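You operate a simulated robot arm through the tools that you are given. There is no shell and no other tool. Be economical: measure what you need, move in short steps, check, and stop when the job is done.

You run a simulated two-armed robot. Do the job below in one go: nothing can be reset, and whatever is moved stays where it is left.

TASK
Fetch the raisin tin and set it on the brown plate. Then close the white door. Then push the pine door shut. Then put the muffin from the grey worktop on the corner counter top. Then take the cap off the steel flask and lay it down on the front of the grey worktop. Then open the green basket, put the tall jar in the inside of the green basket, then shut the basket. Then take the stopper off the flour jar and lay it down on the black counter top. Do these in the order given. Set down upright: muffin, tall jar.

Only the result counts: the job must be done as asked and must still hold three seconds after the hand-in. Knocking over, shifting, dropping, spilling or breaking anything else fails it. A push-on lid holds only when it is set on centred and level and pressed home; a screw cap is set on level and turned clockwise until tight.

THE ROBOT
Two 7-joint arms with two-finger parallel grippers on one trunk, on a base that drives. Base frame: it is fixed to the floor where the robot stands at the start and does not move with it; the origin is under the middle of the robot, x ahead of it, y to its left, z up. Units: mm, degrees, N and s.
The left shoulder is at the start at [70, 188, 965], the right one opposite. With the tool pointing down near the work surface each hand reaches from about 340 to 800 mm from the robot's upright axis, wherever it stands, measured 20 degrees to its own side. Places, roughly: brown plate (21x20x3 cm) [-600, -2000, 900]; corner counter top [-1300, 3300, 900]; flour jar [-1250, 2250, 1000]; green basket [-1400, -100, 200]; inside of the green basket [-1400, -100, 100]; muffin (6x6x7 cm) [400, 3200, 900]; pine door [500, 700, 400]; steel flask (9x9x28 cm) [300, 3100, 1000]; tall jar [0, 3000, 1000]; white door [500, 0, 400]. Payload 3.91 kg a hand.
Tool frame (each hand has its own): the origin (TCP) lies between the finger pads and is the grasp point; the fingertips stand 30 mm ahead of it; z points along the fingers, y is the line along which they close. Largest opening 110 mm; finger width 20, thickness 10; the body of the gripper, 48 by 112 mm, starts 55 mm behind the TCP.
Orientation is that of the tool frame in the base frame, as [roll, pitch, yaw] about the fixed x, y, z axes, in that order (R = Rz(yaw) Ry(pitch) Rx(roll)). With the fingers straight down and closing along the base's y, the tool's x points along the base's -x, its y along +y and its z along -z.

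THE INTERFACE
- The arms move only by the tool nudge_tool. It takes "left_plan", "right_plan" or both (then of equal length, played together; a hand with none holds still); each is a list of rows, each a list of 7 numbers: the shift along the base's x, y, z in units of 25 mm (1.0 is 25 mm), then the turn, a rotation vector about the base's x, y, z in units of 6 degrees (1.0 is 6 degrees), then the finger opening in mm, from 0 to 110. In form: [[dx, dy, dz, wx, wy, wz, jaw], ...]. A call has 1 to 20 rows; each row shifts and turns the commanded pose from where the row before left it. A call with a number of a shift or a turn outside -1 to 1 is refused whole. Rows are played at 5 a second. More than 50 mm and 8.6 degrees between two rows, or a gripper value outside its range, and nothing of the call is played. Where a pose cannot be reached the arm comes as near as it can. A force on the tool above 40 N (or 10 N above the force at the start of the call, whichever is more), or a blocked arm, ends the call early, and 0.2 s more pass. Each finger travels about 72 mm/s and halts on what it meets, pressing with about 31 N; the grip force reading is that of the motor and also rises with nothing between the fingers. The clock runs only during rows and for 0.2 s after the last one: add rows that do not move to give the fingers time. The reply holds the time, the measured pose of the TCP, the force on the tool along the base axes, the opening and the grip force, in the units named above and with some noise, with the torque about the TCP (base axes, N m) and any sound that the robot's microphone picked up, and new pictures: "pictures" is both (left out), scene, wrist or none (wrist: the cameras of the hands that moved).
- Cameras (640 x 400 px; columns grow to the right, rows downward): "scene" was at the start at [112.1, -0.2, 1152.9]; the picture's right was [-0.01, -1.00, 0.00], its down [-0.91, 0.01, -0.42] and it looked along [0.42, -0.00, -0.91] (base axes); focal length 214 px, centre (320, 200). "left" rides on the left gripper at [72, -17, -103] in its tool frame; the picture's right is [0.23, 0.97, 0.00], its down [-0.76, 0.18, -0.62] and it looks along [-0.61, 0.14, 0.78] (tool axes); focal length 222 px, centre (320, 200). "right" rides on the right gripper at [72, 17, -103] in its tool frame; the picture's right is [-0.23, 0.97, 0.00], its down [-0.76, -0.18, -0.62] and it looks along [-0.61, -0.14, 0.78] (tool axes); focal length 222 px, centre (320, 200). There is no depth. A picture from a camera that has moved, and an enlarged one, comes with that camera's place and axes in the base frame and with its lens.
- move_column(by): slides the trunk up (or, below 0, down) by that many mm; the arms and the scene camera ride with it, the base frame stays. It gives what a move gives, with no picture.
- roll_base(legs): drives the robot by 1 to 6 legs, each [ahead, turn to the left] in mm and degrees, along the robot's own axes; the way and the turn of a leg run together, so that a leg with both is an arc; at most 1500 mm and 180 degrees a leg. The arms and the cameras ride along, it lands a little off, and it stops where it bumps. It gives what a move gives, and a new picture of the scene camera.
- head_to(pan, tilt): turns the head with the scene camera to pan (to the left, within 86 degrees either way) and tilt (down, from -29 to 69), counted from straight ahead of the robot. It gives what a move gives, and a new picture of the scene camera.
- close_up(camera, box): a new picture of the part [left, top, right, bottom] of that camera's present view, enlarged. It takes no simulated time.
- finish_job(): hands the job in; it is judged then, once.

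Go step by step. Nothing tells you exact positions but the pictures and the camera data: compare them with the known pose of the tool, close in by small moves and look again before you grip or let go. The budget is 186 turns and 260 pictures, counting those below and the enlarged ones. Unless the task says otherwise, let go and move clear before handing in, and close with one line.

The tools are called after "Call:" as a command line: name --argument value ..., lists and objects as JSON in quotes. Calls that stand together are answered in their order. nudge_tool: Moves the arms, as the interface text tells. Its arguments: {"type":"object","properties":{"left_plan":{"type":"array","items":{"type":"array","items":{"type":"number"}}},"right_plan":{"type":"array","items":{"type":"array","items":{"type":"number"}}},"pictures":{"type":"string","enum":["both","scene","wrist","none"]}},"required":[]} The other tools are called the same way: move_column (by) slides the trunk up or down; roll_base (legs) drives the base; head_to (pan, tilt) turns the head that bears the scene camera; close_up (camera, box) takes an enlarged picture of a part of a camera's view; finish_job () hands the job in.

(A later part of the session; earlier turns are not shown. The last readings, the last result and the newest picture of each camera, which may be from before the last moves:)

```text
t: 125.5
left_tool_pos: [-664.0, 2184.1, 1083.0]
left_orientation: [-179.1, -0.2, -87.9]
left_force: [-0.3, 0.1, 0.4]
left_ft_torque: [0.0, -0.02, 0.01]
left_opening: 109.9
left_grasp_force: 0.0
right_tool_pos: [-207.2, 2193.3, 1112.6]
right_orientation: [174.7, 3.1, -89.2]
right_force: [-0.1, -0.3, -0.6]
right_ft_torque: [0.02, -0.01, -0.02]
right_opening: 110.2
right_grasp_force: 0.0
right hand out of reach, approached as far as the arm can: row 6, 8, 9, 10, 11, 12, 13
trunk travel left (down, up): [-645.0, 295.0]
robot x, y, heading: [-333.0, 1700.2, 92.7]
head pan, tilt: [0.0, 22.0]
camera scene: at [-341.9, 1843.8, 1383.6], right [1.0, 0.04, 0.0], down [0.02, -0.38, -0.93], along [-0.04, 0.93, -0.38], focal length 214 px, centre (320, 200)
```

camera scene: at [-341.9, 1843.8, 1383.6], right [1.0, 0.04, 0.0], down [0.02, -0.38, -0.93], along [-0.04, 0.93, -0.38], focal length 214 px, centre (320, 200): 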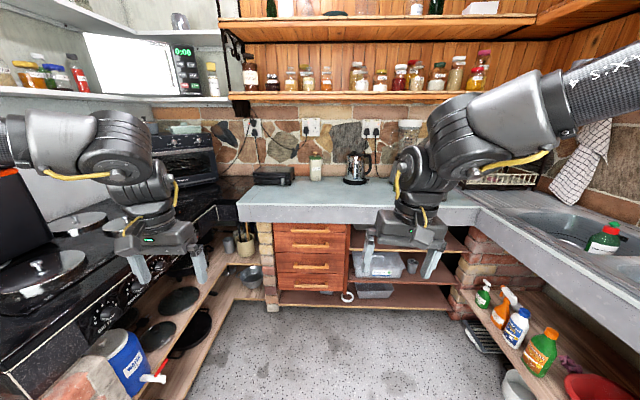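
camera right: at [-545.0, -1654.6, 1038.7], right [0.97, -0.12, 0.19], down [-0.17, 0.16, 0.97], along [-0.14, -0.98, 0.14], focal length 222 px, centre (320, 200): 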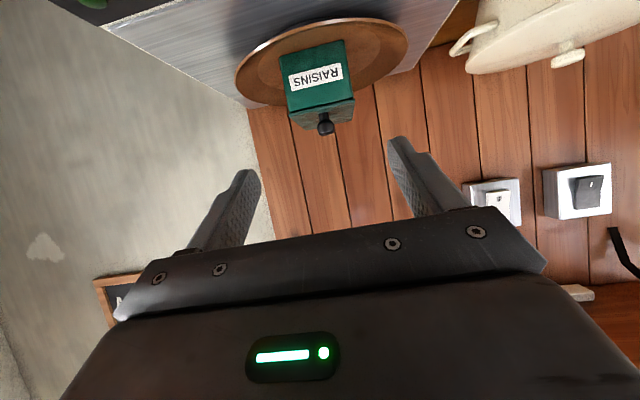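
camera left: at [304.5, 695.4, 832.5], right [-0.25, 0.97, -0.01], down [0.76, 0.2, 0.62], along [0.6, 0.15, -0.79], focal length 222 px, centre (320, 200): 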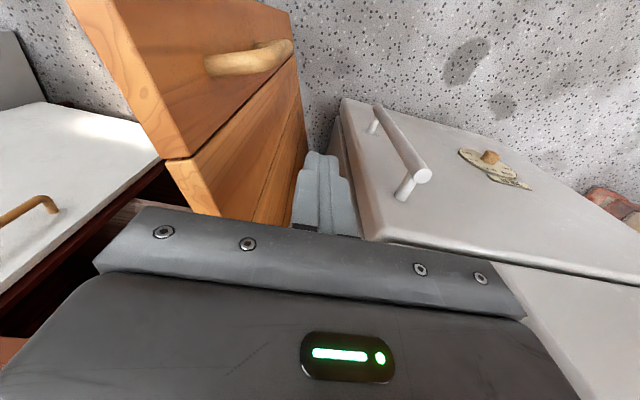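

The arms are tidy now. I drive diagonally closer to the worktop's right half, stopping short.

Call:
roll_base --legs '[[0, -34], [760, 0], [0, 31.5]]'

Call:
head_to --pan -8 --tilt 30

Call:
close_up --camera "scene" --box '[300, 60, 560, 260]'

```text
t: 132.8
left_tool_pos: [-244.2, 2851.1, 1084.1]
left_orientation: [-179.1, -0.3, -90.9]
left_force: [-1.3, -0.5, -0.2]
left_ft_torque: [0.02, -0.01, -0.01]
left_opening: 109.7
left_grasp_force: 0.2
right_tool_pos: [213.4, 2837.4, 1113.6]
right_orientation: [174.6, 3.2, -92.2]
right_force: [0.0, -0.6, -0.3]
right_ft_torque: [0.02, -0.02, -0.02]
right_opening: 110.0
right_grasp_force: 0.1
trunk travel left (down, up): [-645.0, 295.0]
robot x, y, heading: [62.1, 2349.1, 89.6]
head pan, tilt: [0.0, 22.0]
camera scene: at [61.1, 2494.7, 1383.7], right [1.0, -0.01, 0.0], down [0.0, -0.37, -0.93], along [0.01, 0.93, -0.37], focal length 214 px, centre (320, 200)
```

scene: 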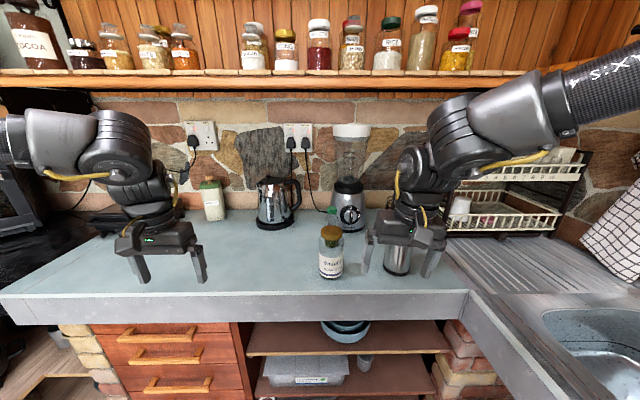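

```text
t: 133.4
left_tool_pos: [-244.6, 2851.3, 1084.2]
left_orientation: [-179.1, -0.2, -90.8]
left_force: [-0.6, -0.3, 1.0]
left_ft_torque: [-0.03, -0.01, 0.02]
left_opening: 110.1
left_grasp_force: 0.0
right_tool_pos: [212.1, 2836.9, 1113.6]
right_orientation: [174.7, 3.1, -92.3]
right_force: [0.2, 0.7, -0.3]
right_ft_torque: [-0.02, -0.01, 0.03]
right_opening: 110.3
right_grasp_force: 0.0
trunk travel left (down, up): [-645.0, 295.0]
robot x, y, heading: [56.4, 2353.4, 89.4]
head pan, tilt: [-8.0, 30.0]
camera scene: at [73.0, 2491.4, 1371.0], right [0.99, -0.15, 0.0], down [-0.07, -0.49, -0.87], along [0.13, 0.86, -0.5], focal length 214 px, centre (320, 200)
```

scene: 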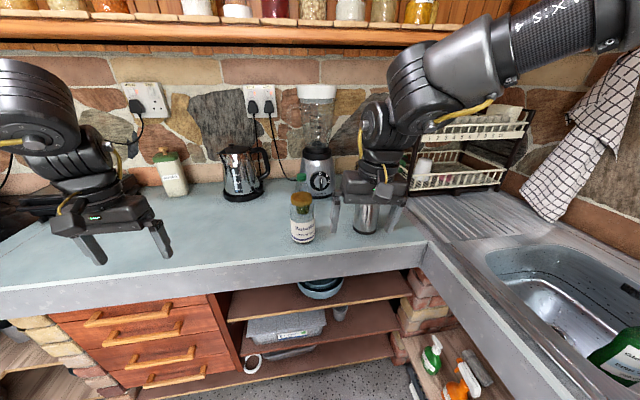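

```text
2.00 times, centred on (430, 160) of scene
camera zoom: at [73.0, 2491.4, 1371.0], right [0.99, -0.15, 0.0], down [-0.07, -0.49, -0.87], along [0.13, 0.86, -0.5], focal length 429 px, centre (100, 280)
```

zoom: 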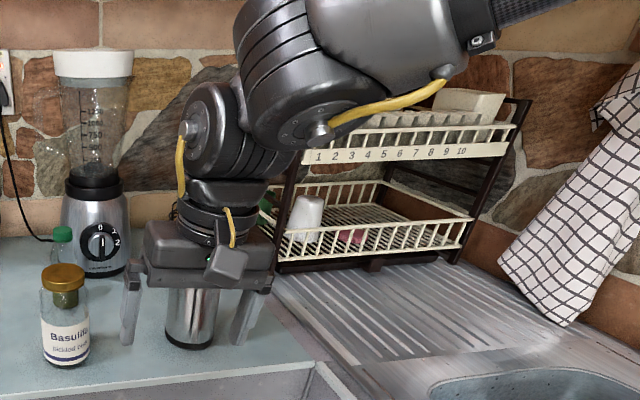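

I move the right hand aside and up to see the flask and the muffin behind it.

Call:
nudge_tool --right_plan '[[0.9, 0, 0.8, 0, 0, 0, 110], [0.9, 0, 0.8, 0, 0, 0, 110], [0.9, 0, 0.8, 0, 0, 0, 110], [0.9, 0, 0.8, 0, 0, 0, 110], [0.9, 0, 0.8, 0, 0, 0, 110], [0.9, 0, 0.8, 0, 0, 0, 110]]' --pictures "wrist"

Call:
close_up --camera "scene" --box '[270, 80, 470, 260]'

```text
t: 134.8
left_tool_pos: [-242.8, 2850.8, 1084.1]
left_orientation: [-179.1, -0.2, -90.9]
left_force: [-0.2, -0.1, -0.4]
left_ft_torque: [-0.02, 0.01, -0.01]
left_opening: 110.0
left_grasp_force: 0.2
right_tool_pos: [239.7, 2770.1, 1201.4]
right_orientation: [174.6, 3.3, -92.3]
right_force: [0.0, -0.7, 0.7]
right_ft_torque: [0.01, 0.01, 0.0]
right_opening: 110.2
right_grasp_force: 0.0
right hand out of reach, approached as far as the arm can: row 1, 2, 3, 4, 5, 6
trunk travel left (down, up): [-645.0, 295.0]
robot x, y, heading: [58.1, 2350.9, 89.4]
head pan, tilt: [-8.0, 30.0]
camera right: at [227.6, 2692.6, 1300.6], right [-0.96, 0.26, 0.1], down [0.26, 0.72, 0.65], along [0.09, 0.65, -0.76], focal length 222 px, centre (320, 200)
```

right: 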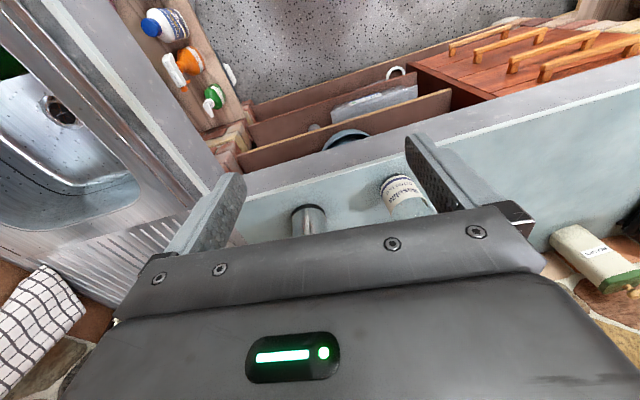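

```text
2.22 times, centred on (370, 170) of scene
camera zoom: at [73.5, 2490.9, 1371.0], right [0.99, -0.15, 0.0], down [-0.07, -0.49, -0.87], along [0.13, 0.86, -0.5], focal length 477 px, centre (209, 267)
```

zoom: 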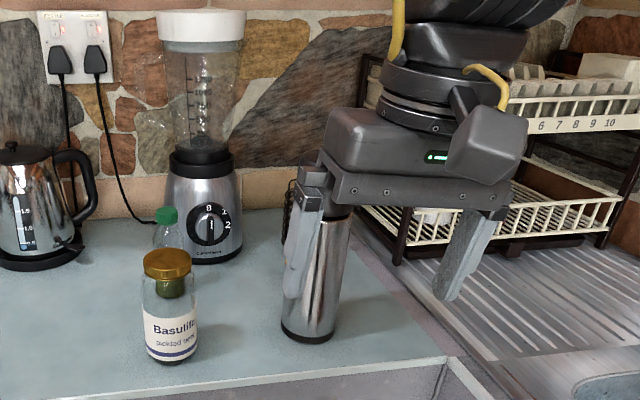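

The muffin is hidden behind the flask; I raise the trunk to look down from above.

Call:
move_column --by 280

Call:
head_to --pan -12 --tilt 48

Call:
close_up --camera "scene" --box '[250, 80, 450, 230]'

```text
t: 137.7
left_tool_pos: [-242.6, 2851.9, 1364.8]
left_orientation: [-179.0, -0.3, -90.9]
left_force: [-0.2, -0.5, 0.2]
left_ft_torque: [0.0, 0.04, 0.02]
left_opening: 110.1
left_grasp_force: 0.1
right_tool_pos: [239.3, 2770.5, 1480.2]
right_orientation: [174.6, 3.3, -92.4]
right_force: [-1.0, 0.1, 0.1]
right_ft_torque: [0.02, -0.01, 0.0]
right_opening: 110.1
right_grasp_force: 0.1
trunk travel left (down, up): [-925.0, 15.0]
robot x, y, heading: [56.2, 2350.6, 89.4]
head pan, tilt: [-8.0, 30.0]
```

```text
t: 138.5
left_tool_pos: [-243.6, 2851.0, 1364.5]
left_orientation: [-179.2, -0.2, -90.9]
left_force: [-0.2, -0.2, 0.0]
left_ft_torque: [-0.01, -0.02, -0.01]
left_opening: 110.0
left_grasp_force: 0.0
right_tool_pos: [239.7, 2771.9, 1480.8]
right_orientation: [174.6, 3.3, -92.3]
right_force: [-0.2, 0.3, -0.3]
right_ft_torque: [-0.02, 0.0, 0.01]
right_opening: 109.9
right_grasp_force: 0.1
trunk travel left (down, up): [-925.0, 15.0]
robot x, y, heading: [54.5, 2354.9, 89.1]
head pan, tilt: [-12.0, 48.0]
camera scene: at [77.1, 2479.1, 1624.2], right [0.98, -0.22, 0.0], down [-0.16, -0.73, -0.67], along [0.14, 0.65, -0.74], focal length 214 px, centre (320, 200)
```

scene: 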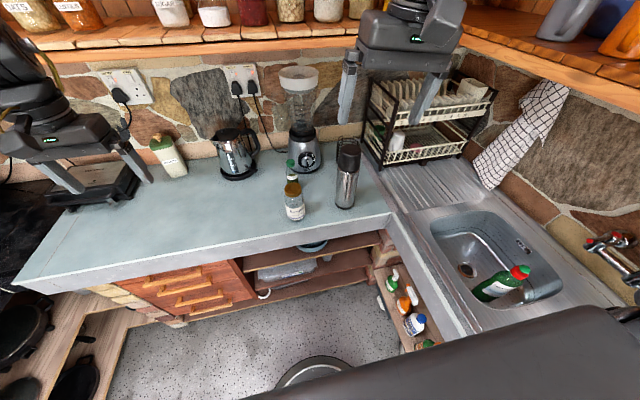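

```text
2.67 times, centred on (350, 155) of scene
camera zoom: at [77.1, 2479.1, 1624.2], right [0.98, -0.22, 0.0], down [-0.16, -0.73, -0.67], along [0.14, 0.65, -0.74], focal length 572 px, centre (240, 320)
```

zoom: 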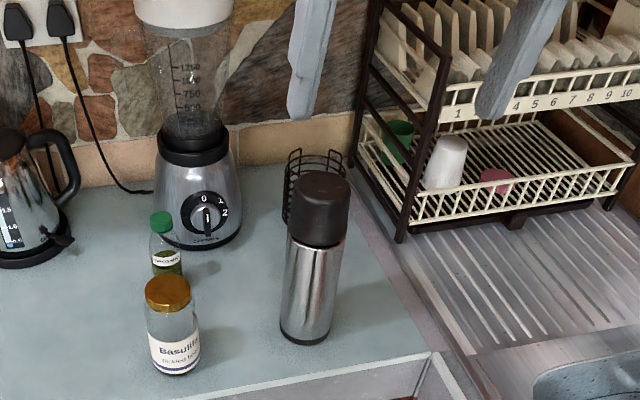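

The flask still hides the muffin. I lower the trunk a bit and bring the right wrist camera forward-left of the flask, well above everything, to see behind it.

Call:
move_column --by -150

Call:
nudge_tool --right_plan '[[-0.2, 1, -0.3, 0, 0, 0, 110], [-0.2, 1, -0.3, 0, 0, 0, 110], [-0.2, 1, -0.3, 0, 0, 0, 110], [-0.2, 1, -0.3, 0, 0, 0, 110], [-0.2, 1, -0.3, 0, 0, 0, 110], [-0.2, 1, -0.3, 0, 0, 0, 110], [-0.2, 1, -0.3, 0, 0, 0, 110], [-0.2, 1, -0.3, 0, 0, 0, 110], [-0.2, 1, -0.3, 0, 0, 0, 110], [0, 1, -0.3, 0, 0, 0, 110], [0, 1, -0.3, 0, 0, 0, 110]]' --pictures "wrist"

```text
t: 140.2
left_tool_pos: [-242.5, 2851.3, 1214.0]
left_orientation: [-179.2, -0.2, -91.0]
left_force: [0.7, 0.1, -0.7]
left_ft_torque: [0.0, -0.05, -0.03]
left_opening: 110.2
left_grasp_force: 0.1
right_tool_pos: [238.3, 2771.3, 1330.0]
right_orientation: [174.6, 3.4, -92.3]
right_force: [0.7, -0.3, 0.1]
right_ft_torque: [0.01, -0.02, -0.03]
right_opening: 109.9
right_grasp_force: 0.1
trunk travel left (down, up): [-775.0, 165.0]
robot x, y, heading: [54.9, 2348.7, 89.2]
head pan, tilt: [-12.0, 48.0]
```

```text
t: 142.6
left_tool_pos: [-243.4, 2852.3, 1214.6]
left_orientation: [-179.1, -0.1, -90.9]
left_force: [-0.2, 0.2, 0.9]
left_ft_torque: [-0.02, 0.02, 0.02]
left_opening: 110.2
left_grasp_force: 0.1
right_tool_pos: [106.6, 2954.5, 1224.0]
right_orientation: [174.4, 3.3, -92.3]
right_force: [-0.1, -0.4, -0.1]
right_ft_torque: [-0.01, 0.0, -0.05]
right_opening: 110.2
right_grasp_force: 0.0
right hand out of reach, approached as far as the arm can: row 1, 2, 3, 4, 5, 6, 7, 8, 9, 10, 11
trunk travel left (down, up): [-775.0, 165.0]
robot x, y, heading: [55.6, 2355.2, 89.3]
head pan, tilt: [-12.0, 48.0]
camera right: at [95.1, 2877.5, 1323.7], right [-0.96, 0.26, 0.11], down [0.27, 0.71, 0.65], along [0.09, 0.65, -0.76], focal length 222 px, centre (320, 200)
```

right: 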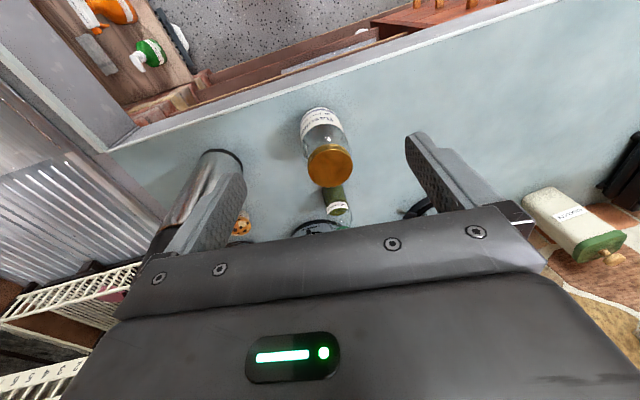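

I can see the muffin's edge between the flask and the gripper. I zoom in.

Call:
close_up --camera "right" --box '[160, 130, 360, 250]'

```text
3.20 times, centred on (260, 190) of right
camera zoom: at [95.1, 2877.5, 1323.7], right [-0.96, 0.26, 0.11], down [0.27, 0.71, 0.65], along [0.09, 0.65, -0.76], focal length 711 px, centre (512, 232)
```

zoom: 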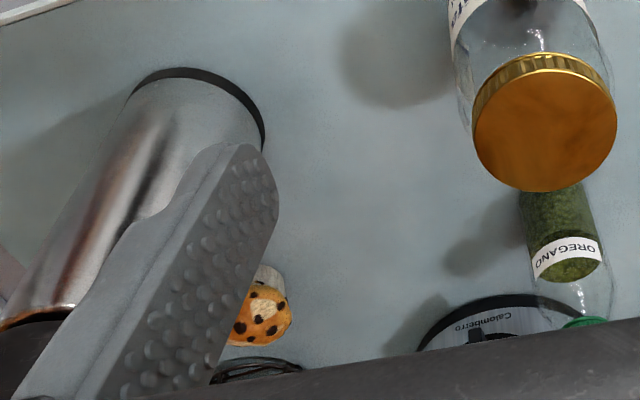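

The muffin's centre is about (348, 3235). To take it past the flask I will approach with the left hand from the left, at a 45° heading; I tuck the left hand and reposition the base.

Call:
nudge_tool --left_plan '[[0.9, -0.5, 0, 0, 0, 0, 110], [0.9, -0.5, 0, 0, 0, 0, 110], [0.9, -0.5, 0, 0, 0, 0, 110], [0.9, -0.5, 0, 0, 0, 0, 110]]' --pictures "none"

Call:
roll_base --legs '[[0, 90.7], [268, 0], [0, -138], [200, 0]]'

Call:
head_to --pan 0 --tilt 42

```text
t: 143.6
left_tool_pos: [-158.5, 2800.6, 1213.7]
left_orientation: [-179.0, -0.1, -90.8]
left_force: [0.7, 0.2, 0.1]
left_ft_torque: [-0.02, 0.02, 0.02]
left_opening: 109.8
left_grasp_force: 0.1
left hand out of reach, approached as far as the arm can: row 4
right_tool_pos: [107.6, 2954.8, 1223.8]
right_orientation: [174.5, 3.3, -92.3]
right_force: [0.6, 0.5, -0.1]
right_ft_torque: [0.01, 0.01, 0.02]
right_opening: 110.2
right_grasp_force: 0.1
trunk travel left (down, up): [-775.0, 165.0]
robot x, y, heading: [58.8, 2347.3, 89.6]
head pan, tilt: [-12.0, 48.0]
```

```text
t: 156.4
left_tool_pos: [106.8, 2948.5, 1215.6]
left_orientation: [-178.9, 0.0, -136.8]
left_force: [-0.5, 0.3, -0.2]
left_ft_torque: [0.01, 0.01, -0.02]
left_opening: 109.9
left_grasp_force: 0.0
right_tool_pos: [403.8, 2865.0, 1225.5]
right_orientation: [174.4, 3.5, -138.5]
right_force: [0.2, -1.2, 0.1]
right_ft_torque: [0.01, -0.03, -0.03]
right_opening: 110.0
right_grasp_force: 0.0
trunk travel left (down, up): [-775.0, 165.0]
robot x, y, heading: [-64.6, 2480.6, 43.9]
head pan, tilt: [-12.0, 48.0]
camera scene: at [41.0, 2556.3, 1474.4], right [0.53, -0.85, 0.0], down [-0.63, -0.39, -0.67], along [0.57, 0.35, -0.74], focal length 214 px, centre (320, 200)
```

scene: 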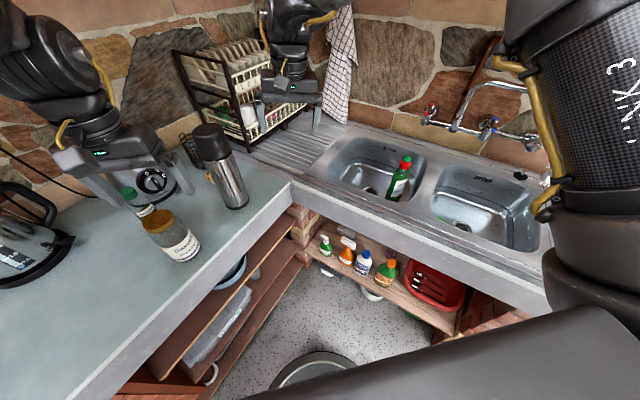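

```text
t: 157.1
left_tool_pos: [108.8, 2952.1, 1213.9]
left_orientation: [-178.8, -0.2, -136.8]
left_force: [0.2, 0.5, -0.4]
left_ft_torque: [0.0, -0.03, 0.01]
left_opening: 110.1
left_grasp_force: 0.1
right_tool_pos: [405.8, 2866.9, 1223.2]
right_orientation: [174.5, 3.3, -138.4]
right_force: [0.1, 0.5, -0.1]
right_ft_torque: [-0.01, 0.03, 0.01]
right_opening: 109.9
right_grasp_force: 0.0
trunk travel left (down, up): [-775.0, 165.0]
robot x, y, heading: [-62.8, 2482.7, 43.8]
head pan, tilt: [0.0, 42.0]
camera scene: at [36.9, 2575.6, 1482.4], right [0.69, -0.72, 0.0], down [-0.48, -0.46, -0.74], along [0.54, 0.51, -0.67], focal length 214 px, centre (320, 200)
```

scene: 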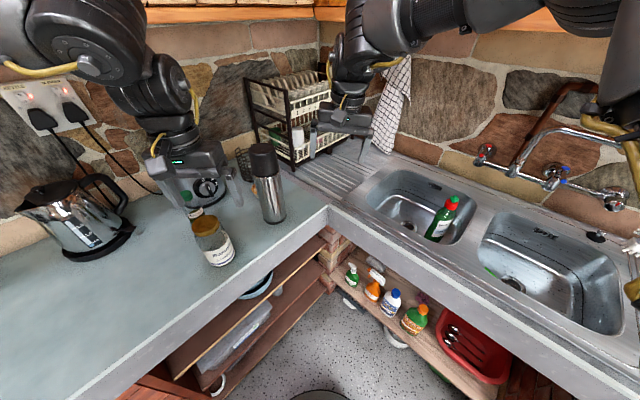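

I advance 110 mm, then bring the left hand (heading turned to ~20°) down between flask and blender, left of the muffin.

Call:
roll_base --legs '[[110, 0]]'

Call:
nudge_tool --left_plan '[[0.2, 0.3, -0.6, 0, 0, -1, 100], [0.2, 0.3, -0.6, 0, 0, -1, 100], [0.2, 0.3, -0.6, 0, 0, -1, 100], [0.1, 0.4, -1, 0, 0, -1, 100], [0, 0.7, -0.8, 0, 0, 0, 100]]'

```text
t: 158.3
left_tool_pos: [180.8, 3018.8, 1219.9]
left_orientation: [-178.8, 0.5, -136.9]
left_force: [-0.3, 0.1, 0.2]
left_ft_torque: [0.06, -0.04, -0.03]
left_opening: 109.9
left_grasp_force: 0.1
right_tool_pos: [476.2, 2935.7, 1231.2]
right_orientation: [174.3, 3.9, -138.4]
right_force: [-1.0, -0.4, 1.2]
right_ft_torque: [0.05, -0.06, -0.03]
right_opening: 110.1
right_grasp_force: 0.0
trunk travel left (down, up): [-775.0, 165.0]
robot x, y, heading: [19.6, 2555.9, 43.7]
head pan, tilt: [0.0, 42.0]
camera scene: at [106.9, 2642.6, 1484.0], right [0.69, -0.72, 0.0], down [-0.48, -0.46, -0.75], along [0.54, 0.52, -0.66], focal length 214 px, centre (320, 200)
```

scene: 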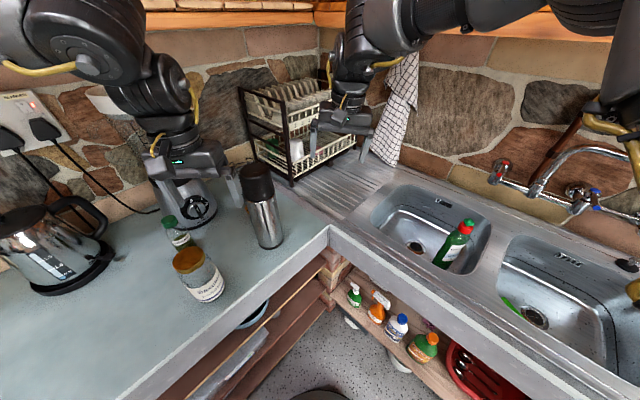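

```text
t: 159.5
left_tool_pos: [204.7, 3076.8, 1123.8]
left_orientation: [-178.8, 0.0, -160.8]
left_force: [0.1, -0.2, 0.2]
left_ft_torque: [0.0, 0.03, 0.01]
left_opening: 100.0
left_grasp_force: 0.0
right_tool_pos: [483.3, 2941.8, 1225.2]
right_orientation: [174.5, 3.5, -138.3]
right_force: [-0.3, 0.6, 0.1]
right_ft_torque: [0.02, -0.02, -0.02]
right_opening: 109.9
right_grasp_force: 0.1
trunk travel left (down, up): [-775.0, 165.0]
robot x, y, heading: [17.4, 2564.2, 43.8]
head pan, tilt: [0.0, 42.0]
camera scene: at [114.5, 2650.9, 1482.8], right [0.69, -0.72, 0.0], down [-0.48, -0.46, -0.74], along [0.54, 0.51, -0.67], focal length 214 px, centre (320, 200)
camera left: at [140.5, 3038.2, 1228.1], right [-0.53, 0.85, -0.02], down [0.66, 0.43, 0.62], along [0.53, 0.32, -0.78], focal length 222 px, centre (320, 200)
```

scene: 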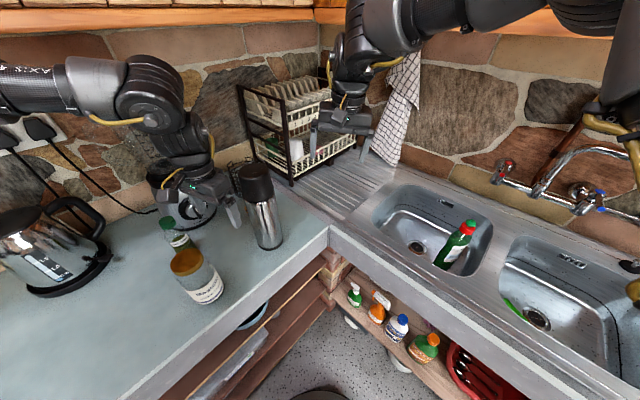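
left: 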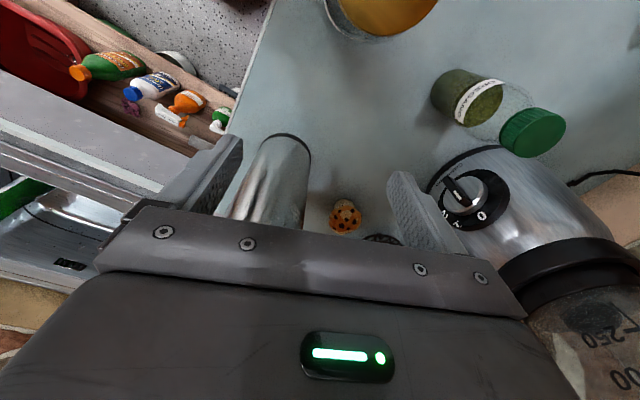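

The muffin is clearly seen at about (337, 3213), and there is a 45 mm gap to the flask. I thread the hand over to it at z≈1064.

Call:
nudge_tool --left_plan '[[0.13, 1, -0.8, 0, 0, 0, 84], [0.13, 1, -0.8, 0, 0, 0, 84], [0.13, 1, -0.8, 0, 0, 0, 84], [0.4, 1, 0, 0, 0, 0, 84], [0.4, 1, 0, 0, 0, 0, 84], [0, 0, 0, 0, 0, 0, 84]]'

```text
t: 160.9
left_tool_pos: [215.6, 3198.2, 1068.0]
left_orientation: [-178.8, 0.1, -160.8]
left_force: [0.3, -0.7, 1.2]
left_ft_torque: [-0.01, 0.0, 0.03]
left_opening: 84.0
left_grasp_force: 0.0
left hand out of reach, approached as far as the arm can: row 4, 5
right_tool_pos: [484.0, 2942.7, 1224.7]
right_orientation: [174.5, 3.4, -138.4]
right_force: [-0.1, -0.2, 0.2]
right_ft_torque: [0.01, 0.01, 0.0]
right_opening: 110.2
right_grasp_force: 0.1
trunk travel left (down, up): [-775.0, 165.0]
robot x, y, heading: [14.1, 2558.8, 43.7]
head pan, tilt: [0.0, 42.0]
camera scene: at [116.0, 2651.3, 1482.6], right [0.69, -0.72, 0.0], down [-0.48, -0.46, -0.74], along [0.54, 0.51, -0.67], focal length 214 px, centre (320, 200)
camera left: at [152.0, 3159.5, 1170.7], right [-0.53, 0.84, -0.02], down [0.66, 0.43, 0.62], along [0.53, 0.32, -0.78], focal length 222 px, centre (320, 200)
```

scene: 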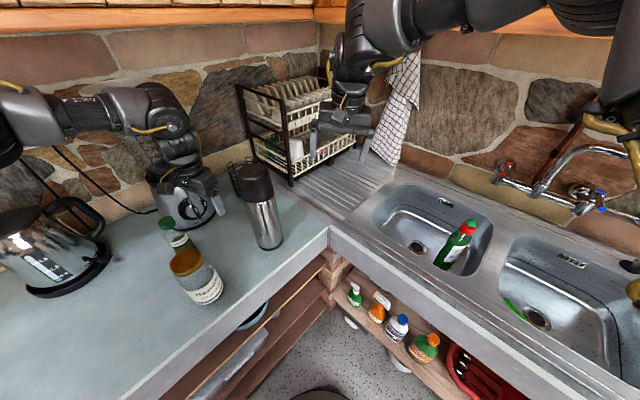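
left: 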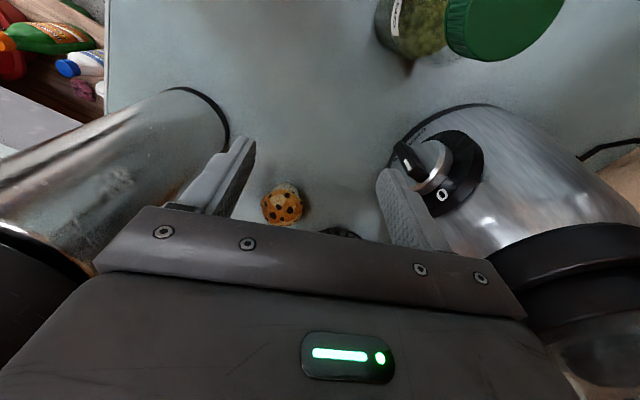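

Muffin confirmed at (335, 3213). I move on towards +x.

Call:
nudge_tool --left_plan '[[0.8, 0.1, 0, 0, 0, 0, 84], [0.8, 0.1, 0, 0, 0, 0, 84], [0.8, 0.1, 0, 0, 0, 0, 84], [0.8, 0.2, 0, 0, 0, 0, 84], [0, 0, 0, 0, 0, 0, 84]]' --pictures "wrist"

```text
t: 162.1
left_tool_pos: [217.6, 3193.4, 1073.6]
left_orientation: [-178.8, 0.3, -160.8]
left_force: [0.0, -0.4, -0.4]
left_ft_torque: [0.03, -0.01, -0.01]
left_opening: 83.8
left_grasp_force: 0.1
left hand out of reach, approached as far as the arm can: row 1, 2, 3, 4
right_tool_pos: [484.2, 2942.9, 1225.2]
right_orientation: [174.5, 3.4, -138.4]
right_force: [0.3, -0.2, 0.7]
right_ft_torque: [0.01, -0.02, 0.01]
right_opening: 109.7
right_grasp_force: 0.0
trunk travel left (down, up): [-775.0, 165.0]
robot x, y, heading: [19.4, 2560.9, 43.7]
head pan, tilt: [0.0, 42.0]
camera left: at [154.0, 3155.4, 1177.5], right [-0.53, 0.84, -0.02], down [0.65, 0.43, 0.62], along [0.53, 0.32, -0.78], focal length 222 px, centre (320, 200)
```

left: 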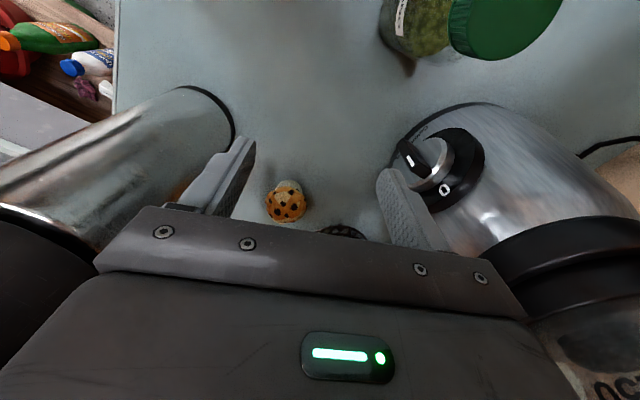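

The left arm is at a joint limit inward, so I use a small base arc (forward 78 mm, right 5.5°) to carry the hand over the muffin.

Call:
roll_base --legs '[[78, -5.5]]'

Call:
nudge_tool --left_plan '[[0, 0, 0, 0, 0, 0, 84]]' --pictures "wrist"

```text
t: 163.2
left_tool_pos: [326.2, 3219.1, 1078.4]
left_orientation: [-178.9, 0.9, -166.3]
left_force: [0.4, 1.1, -0.5]
left_ft_torque: [-0.12, 0.04, -0.04]
left_opening: 84.1
left_grasp_force: 0.0
right_tool_pos: [566.4, 2941.6, 1230.0]
right_orientation: [174.5, 4.1, -143.7]
right_force: [-0.6, 0.4, 0.5]
right_ft_torque: [-0.06, 0.07, 0.03]
right_opening: 109.9
right_grasp_force: 0.0
trunk travel left (down, up): [-775.0, 165.0]
robot x, y, heading: [76.3, 2606.4, 38.1]
head pan, tilt: [0.0, 42.0]
camera scene: at [186.0, 2698.5, 1482.1], right [0.62, -0.79, 0.0], down [-0.53, -0.42, -0.74], along [0.58, 0.46, -0.67], focal length 214 px, centre (320, 200)
```

scene: 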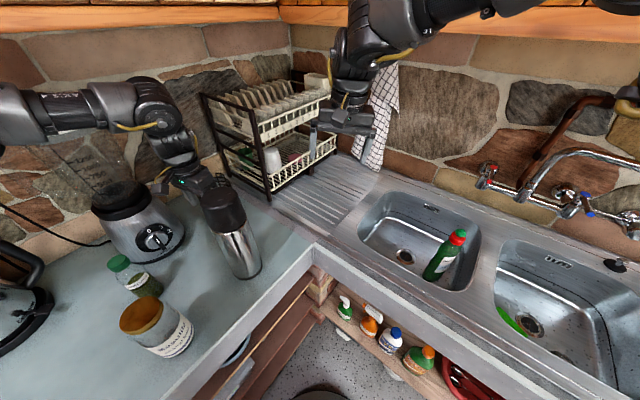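

```text
t: 163.6
left_tool_pos: [331.9, 3220.6, 1077.8]
left_orientation: [-178.9, 0.6, -166.2]
left_force: [1.2, 0.9, -1.1]
left_ft_torque: [-0.08, 0.07, -0.01]
left_opening: 84.2
left_grasp_force: 0.1
right_tool_pos: [571.2, 2942.5, 1228.9]
right_orientation: [174.5, 3.8, -143.7]
right_force: [0.4, 0.0, -0.2]
right_ft_torque: [-0.04, 0.07, 0.03]
right_opening: 110.1
right_grasp_force: 0.1
trunk travel left (down, up): [-775.0, 165.0]
robot x, y, heading: [75.8, 2612.6, 37.9]
head pan, tilt: [0.0, 42.0]
camera left: at [263.9, 3188.3, 1179.3], right [-0.45, 0.89, -0.02], down [0.69, 0.36, 0.63], along [0.57, 0.27, -0.78], focal length 222 px, centre (320, 200)
```

left: 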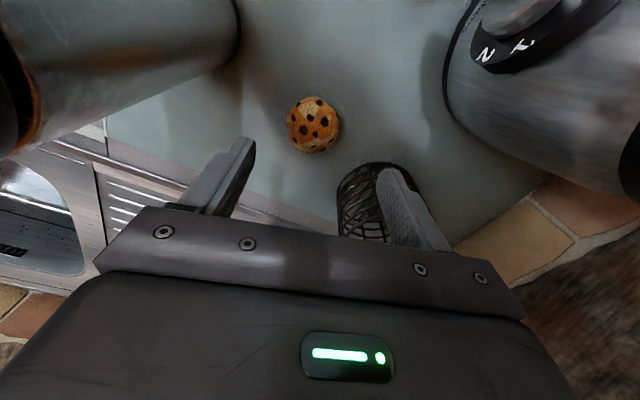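

The hand is over the muffin (≈(342, 3216)). I lower straight down around it.

Call:
nudge_tool --left_plan '[[0.3, -0.1, -0.4, 0, 0, 0, 84], [0, 0, -0.9, 0, 0, 0, 84], [0, 0, -0.9, 0, 0, 0, 84], [0, 0, -0.9, 0, 0, 0, 84], [0, 0, -0.9, 0, 0, 0, 84], [0, 0, 0, 0, 0, 0, 84]]' --pictures "wrist"

```text
t: 164.9
left_tool_pos: [313.2, 3212.7, 990.9]
left_orientation: [-179.0, 1.1, -166.3]
left_force: [-0.5, 0.2, 0.5]
left_ft_torque: [-0.04, 0.02, -0.01]
left_opening: 83.9
left_grasp_force: 0.1
left hand out of reach, approached as far as the arm can: row 3, 4, 5
right_tool_pos: [564.9, 2937.9, 1234.1]
right_orientation: [174.4, 4.4, -143.7]
right_force: [0.7, -0.3, -0.1]
right_ft_torque: [0.0, -0.01, 0.02]
right_opening: 109.9
right_grasp_force: 0.1
trunk travel left (down, up): [-775.0, 165.0]
robot x, y, heading: [76.9, 2610.8, 38.5]
head pan, tilt: [0.0, 42.0]
camera left: at [244.2, 3180.0, 1093.6], right [-0.45, 0.89, -0.02], down [0.68, 0.36, 0.64], along [0.57, 0.27, -0.77], focal length 222 px, centre (320, 200)
```

left: 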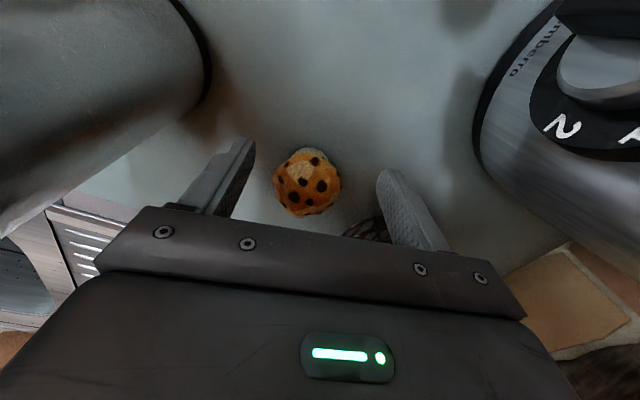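

The arm is at its lower limit here; I raise the hand again and instead lower the trunk.

Call:
nudge_tool --left_plan '[[0.3, 0.1, 0.9, 0, 0, 0, 84], [0.3, 0.1, 0.9, 0, 0, 0, 84], [0.3, 0.1, 0.8, 0, 0, 0, 84], [0.3, 0, 0.6, 0, 0, 0, 84], [0, 0, 0, 0, 0, 0, 84]]' --pictures "none"

Call:
move_column --by -90

Call:
nudge_tool --left_plan '[[0, 0, 0, 0, 0, 0, 84]]'

```text
t: 166.2
left_tool_pos: [340.6, 3220.7, 1072.6]
left_orientation: [-179.0, 1.1, -166.4]
left_force: [-0.3, -0.4, 0.0]
left_ft_torque: [-0.02, -0.01, -0.05]
left_opening: 83.9
left_grasp_force: 0.1
right_tool_pos: [565.0, 2938.3, 1233.9]
right_orientation: [174.4, 4.2, -143.7]
right_force: [0.6, -0.1, 0.6]
right_ft_torque: [0.0, -0.03, -0.02]
right_opening: 110.1
right_grasp_force: 0.0
trunk travel left (down, up): [-775.0, 165.0]
robot x, y, heading: [72.4, 2611.6, 38.0]
head pan, tilt: [0.0, 42.0]
```

```text
t: 167.4
left_tool_pos: [341.3, 3221.4, 982.6]
left_orientation: [-179.0, 1.2, -166.3]
left_force: [0.1, -0.2, 0.5]
left_ft_torque: [0.04, 0.02, 0.02]
left_opening: 83.9
left_grasp_force: 0.1
right_tool_pos: [564.8, 2939.0, 1144.5]
right_orientation: [174.3, 4.3, -143.7]
right_force: [0.4, 0.3, 0.3]
right_ft_torque: [0.0, 0.0, -0.03]
right_opening: 109.8
right_grasp_force: 0.1
trunk travel left (down, up): [-685.0, 255.0]
robot x, y, heading: [78.0, 2609.7, 38.2]
head pan, tilt: [0.0, 42.0]
```

```text
t: 167.8
left_tool_pos: [341.1, 3220.6, 981.7]
left_orientation: [-178.9, 1.2, -166.3]
left_force: [-0.5, 0.3, -0.2]
left_ft_torque: [0.03, -0.03, -0.05]
left_opening: 84.1
left_grasp_force: 0.1
right_tool_pos: [564.3, 2937.5, 1144.3]
right_orientation: [174.4, 4.3, -143.7]
right_force: [0.1, -0.3, 0.6]
right_ft_torque: [0.0, -0.02, -0.02]
right_opening: 110.1
right_grasp_force: 0.1
trunk travel left (down, up): [-685.0, 255.0]
robot x, y, heading: [78.9, 2611.8, 38.1]
head pan, tilt: [0.0, 42.0]
camera scene: at [183.8, 2693.7, 1392.6], right [0.62, -0.79, 0.0], down [-0.53, -0.41, -0.74], along [0.58, 0.46, -0.67], focal length 214 px, centre (320, 200)
camera left: at [272.6, 3187.6, 1083.8], right [-0.45, 0.89, -0.02], down [0.68, 0.36, 0.64], along [0.58, 0.27, -0.77], focal length 222 px, centre (320, 200)
```

scene: 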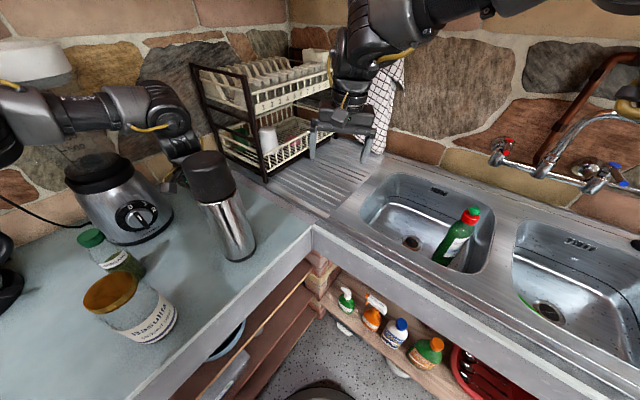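
left: 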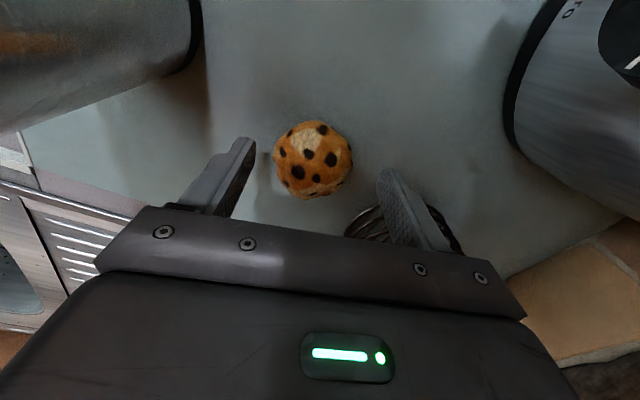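

Well aligned over the muffin. I lower the last 50 mm by the trunk and grip gently.

Call:
nudge_tool --left_plan '[[0, -0.15, 0, 0, 0, 0, 84]]' --pictures "none"

Call:
move_column --by -50

Call:
nudge_tool --left_plan '[[0, 0, 0, 0, 0, 0, 66], [0, 0, 0, 0, 0, 0, 58], [0, 0, 0, 0, 0, 0, 54], [0, 0, 0, 0, 0, 0, 52], [0, 0, 0, 0, 0, 0, 52]]' --pictures "wrist"

```text
t: 168.2
left_tool_pos: [341.7, 3216.8, 982.4]
left_orientation: [-179.0, 1.2, -166.3]
left_force: [0.3, -0.4, 0.7]
left_ft_torque: [0.0, -0.04, 0.02]
left_opening: 83.9
left_grasp_force: 0.1
right_tool_pos: [564.5, 2937.2, 1144.1]
right_orientation: [174.4, 4.3, -143.7]
right_force: [-0.3, 0.7, 0.2]
right_ft_torque: [0.0, -0.01, -0.01]
right_opening: 110.2
right_grasp_force: 0.0
trunk travel left (down, up): [-685.0, 255.0]
robot x, y, heading: [75.1, 2612.5, 38.4]
head pan, tilt: [0.0, 42.0]
```

```text
t: 169.1
left_tool_pos: [340.5, 3217.5, 931.9]
left_orientation: [-179.1, 1.2, -166.3]
left_force: [0.2, -0.4, 0.4]
left_ft_torque: [0.0, -0.03, -0.02]
left_opening: 84.0
left_grasp_force: 0.0
right_tool_pos: [563.7, 2938.4, 1094.5]
right_orientation: [174.4, 4.3, -143.7]
right_force: [-1.2, 1.0, -0.3]
right_ft_torque: [-0.01, -0.01, -0.07]
right_opening: 110.1
right_grasp_force: 0.0
trunk travel left (down, up): [-635.0, 305.0]
robot x, y, heading: [75.9, 2610.9, 37.9]
head pan, tilt: [0.0, 42.0]
```

```text
t: 170.3
left_tool_pos: [342.3, 3216.6, 931.8]
left_orientation: [-179.0, 1.1, -166.3]
left_force: [0.3, -0.3, -0.2]
left_ft_torque: [-0.01, 0.02, -0.01]
left_opening: 58.6
left_grasp_force: 6.0
right_tool_pos: [565.6, 2937.2, 1093.1]
right_orientation: [174.4, 4.3, -143.7]
right_force: [0.3, -0.2, 0.0]
right_ft_torque: [0.01, 0.0, -0.03]
right_opening: 109.7
right_grasp_force: 0.1
trunk travel left (down, up): [-635.0, 305.0]
robot x, y, heading: [78.5, 2612.1, 38.3]
head pan, tilt: [0.0, 42.0]
camera left: at [272.7, 3183.8, 1033.5], right [-0.45, 0.89, -0.02], down [0.68, 0.36, 0.64], along [0.58, 0.27, -0.77], focal length 222 px, centre (320, 200)
```

left: 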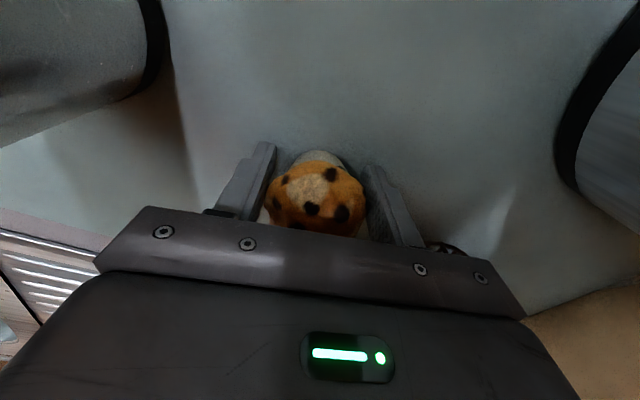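

Muffin held. I lift with the trunk and retrace the base arc, then draw the hand back between flask and jar.

Call:
nudge_tool --left_plan '[[0, 0, 0, 0, 0, 0, 50]]' --pictures "none"

Call:
move_column --by 150

Call:
roll_base --legs '[[-78, 5.5]]'

Call:
nudge_tool --left_plan '[[0, -1, 0.6, 0, 0, 0, 50], [0, -1, 0.6, 0, 0, 0, 50], [0, -1, 0.6, 0, 0, 0, 50], [0, -1, 0.6, 0, 0, 0, 50], [0, -1, 0.6, 0, 0, 0, 50], [0, -0.6, 0.6, 0, 0, 0, 50]]'

```text
t: 170.7
left_tool_pos: [342.3, 3217.0, 931.0]
left_orientation: [-179.0, 1.2, -166.3]
left_force: [0.2, -0.2, 0.0]
left_ft_torque: [0.01, -0.03, 0.04]
left_opening: 58.6
left_grasp_force: 6.2
right_tool_pos: [563.7, 2937.2, 1093.7]
right_orientation: [174.4, 4.3, -143.7]
right_force: [0.2, -0.6, -0.2]
right_ft_torque: [0.0, -0.01, 0.04]
right_opening: 110.2
right_grasp_force: 0.1
trunk travel left (down, up): [-635.0, 305.0]
robot x, y, heading: [77.7, 2610.1, 38.0]
head pan, tilt: [0.0, 42.0]
```

```text
t: 172.5
left_tool_pos: [341.2, 3217.0, 1081.2]
left_orientation: [-179.0, 1.2, -166.4]
left_force: [0.3, -0.2, -1.0]
left_ft_torque: [-0.04, 0.01, 0.01]
left_opening: 58.6
left_grasp_force: 5.7
right_tool_pos: [565.4, 2937.7, 1242.6]
right_orientation: [174.4, 4.4, -143.7]
right_force: [-0.3, 0.6, 0.6]
right_ft_torque: [0.0, 0.01, 0.03]
right_opening: 110.1
right_grasp_force: 0.1
trunk travel left (down, up): [-785.0, 155.0]
robot x, y, heading: [78.2, 2611.0, 38.3]
head pan, tilt: [0.0, 42.0]
```

```text
t: 173.5
left_tool_pos: [233.2, 3194.0, 1076.2]
left_orientation: [-178.8, 0.6, -161.0]
left_force: [-0.5, -0.8, -0.7]
left_ft_torque: [0.01, 0.04, 0.01]
left_opening: 58.6
left_grasp_force: 5.9
right_tool_pos: [481.8, 2940.0, 1236.8]
right_orientation: [174.4, 3.7, -138.3]
right_force: [0.0, 0.1, 0.4]
right_ft_torque: [-0.01, 0.01, -0.02]
right_opening: 110.1
right_grasp_force: 0.0
trunk travel left (down, up): [-785.0, 155.0]
robot x, y, heading: [16.0, 2562.3, 43.5]
head pan, tilt: [0.0, 42.0]
camera scene: at [129.7, 2663.3, 1492.1], right [0.69, -0.72, 0.0], down [-0.49, -0.47, -0.73], along [0.53, 0.51, -0.68], focal length 214 px, centre (320, 200)
```

scene: 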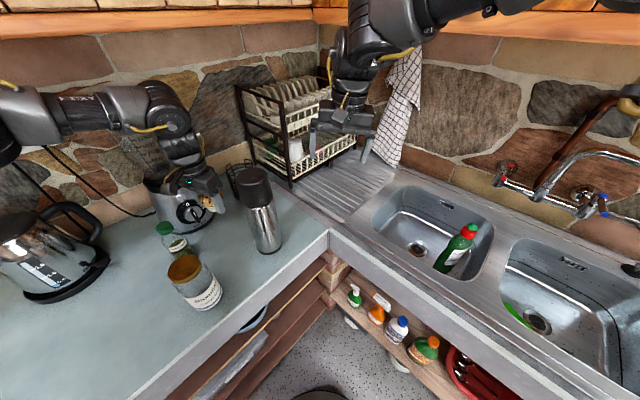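

```text
t: 174.9
left_tool_pos: [208.7, 3049.8, 1171.5]
left_orientation: [-179.0, 1.5, -160.9]
left_force: [-0.2, -0.2, -0.6]
left_ft_torque: [0.02, -0.02, 0.0]
left_opening: 58.3
left_grasp_force: 5.9
left hand out of reach, approached as far as the arm can: row 5, 6
right_tool_pos: [470.0, 2929.3, 1244.9]
right_orientation: [174.5, 4.5, -138.4]
right_force: [-0.2, 0.2, 0.0]
right_ft_torque: [0.02, -0.04, -0.02]
right_opening: 109.7
right_grasp_force: 0.1
trunk travel left (down, up): [-785.0, 155.0]
robot x, y, heading: [20.0, 2561.0, 44.1]
head pan, tilt: [0.0, 42.0]
camera scene: at [114.8, 2651.0, 1492.8], right [0.69, -0.72, 0.0], down [-0.48, -0.46, -0.74], along [0.54, 0.51, -0.67], focal length 214 px, centre (320, 200)
camera left: at [143.7, 3010.1, 1272.6], right [-0.53, 0.85, -0.02], down [0.64, 0.42, 0.64], along [0.55, 0.33, -0.77], focal length 222 px, centre (320, 200)
```

scene: 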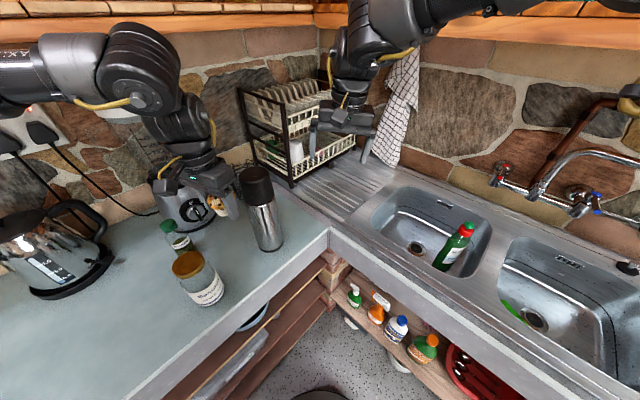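
left: 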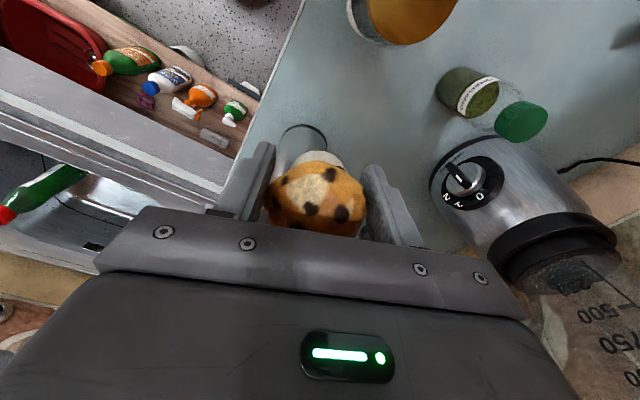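

The muffin is out clear. I back away and turn left towards the corner.

Call:
roll_base --legs '[[-330, 0], [0, 86], [250, 0]]'

Call:
head_to --pan 0 --tilt 35

```text
t: 182.2
left_tool_pos: [-858.7, 2746.1, 1170.2]
left_orientation: [-179.0, 1.5, -74.4]
left_force: [0.1, -0.1, 0.4]
left_ft_torque: [0.01, -0.02, 0.04]
left_opening: 58.4
left_grasp_force: 6.1
right_tool_pos: [-722.1, 2997.7, 1245.4]
right_orientation: [174.4, 4.4, -51.9]
right_force: [-0.8, -0.1, -0.2]
right_ft_torque: [0.02, -0.01, 0.02]
right_opening: 110.0
right_grasp_force: 0.1
trunk travel left (down, up): [-785.0, 155.0]
robot x, y, heading: [-380.0, 2523.4, 130.2]
head pan, tilt: [0.0, 42.0]
camera scene: at [-464.5, 2624.7, 1492.8], right [0.77, 0.64, 0.0], down [0.43, -0.51, -0.74], along [-0.48, 0.57, -0.67], focal length 214 px, centre (320, 200)
```

scene: 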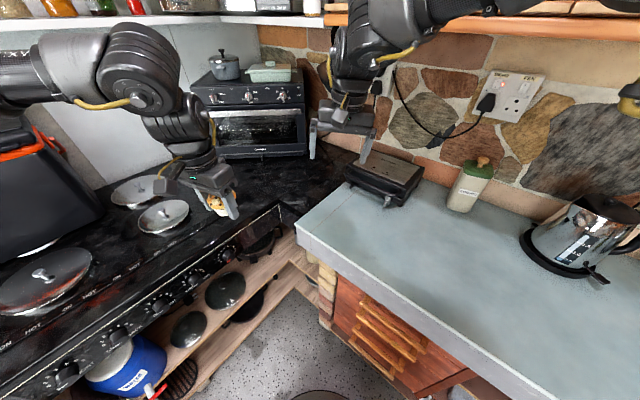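

```text
t: 182.9
left_tool_pos: [-859.2, 2747.7, 1169.5]
left_orientation: [-179.0, 1.4, -74.4]
left_force: [0.7, -0.1, -0.3]
left_ft_torque: [-0.02, -0.02, 0.01]
left_opening: 58.5
left_grasp_force: 5.7
right_tool_pos: [-722.7, 2999.4, 1242.7]
right_orientation: [174.4, 4.4, -52.0]
right_force: [-1.0, 0.0, 1.2]
right_ft_torque: [0.0, 0.02, 0.03]
right_opening: 110.2
right_grasp_force: 0.1
trunk travel left (down, up): [-785.0, 155.0]
robot x, y, heading: [-380.5, 2522.9, 130.0]
head pan, tilt: [0.0, 35.0]
camera scene: at [-468.8, 2629.8, 1503.0], right [0.77, 0.64, 0.0], down [0.37, -0.44, -0.82], along [-0.53, 0.63, -0.57], focal length 214 px, centre (320, 200)
```

scene: 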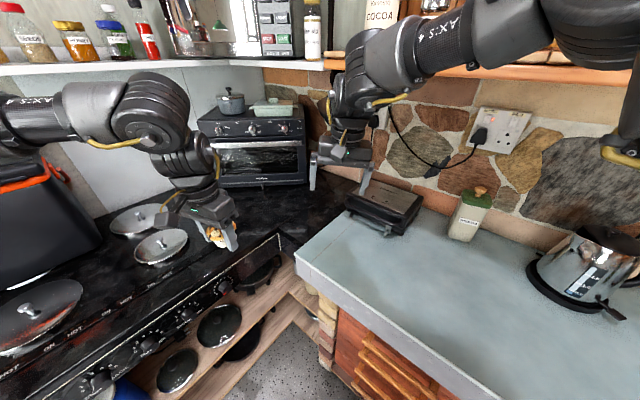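

I zoom on the corner between stove and grey worktop.

Call:
close_up --camera "scene" --box '[130, 110, 370, 270]'

```text
2.50 times, centred on (250, 190) of scene
camera zoom: at [-468.8, 2629.8, 1503.0], right [0.77, 0.64, 0.0], down [0.37, -0.44, -0.82], along [-0.53, 0.63, -0.57], focal length 536 px, centre (495, 225)
```

zoom: 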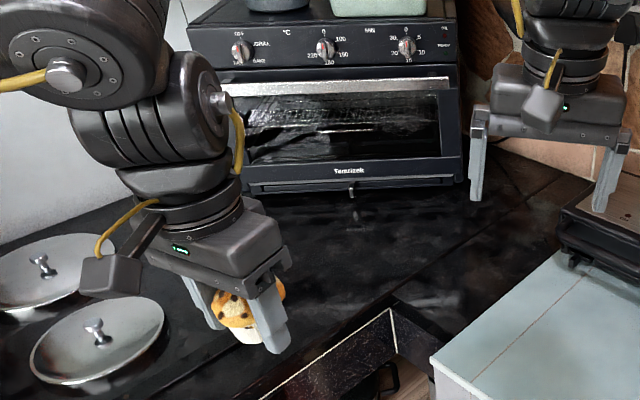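

Call:
close_up --camera "scene" --box '[220, 165, 350, 255]'

```text
4.44 times, centred on (285, 210) of scene
camera zoom: at [-468.8, 2629.8, 1503.0], right [0.77, 0.64, 0.0], down [0.37, -0.44, -0.82], along [-0.53, 0.63, -0.57], focal length 953 px, centre (476, 156)
```

zoom: 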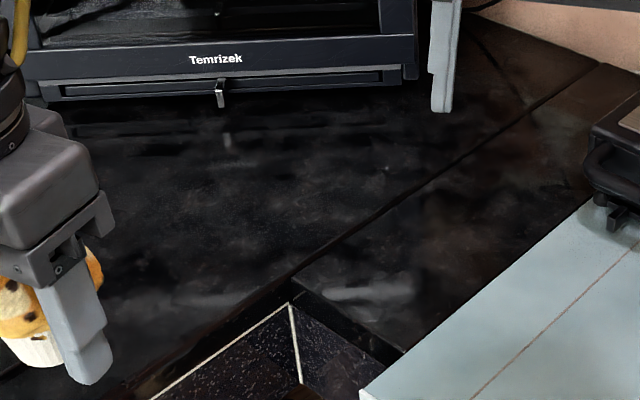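

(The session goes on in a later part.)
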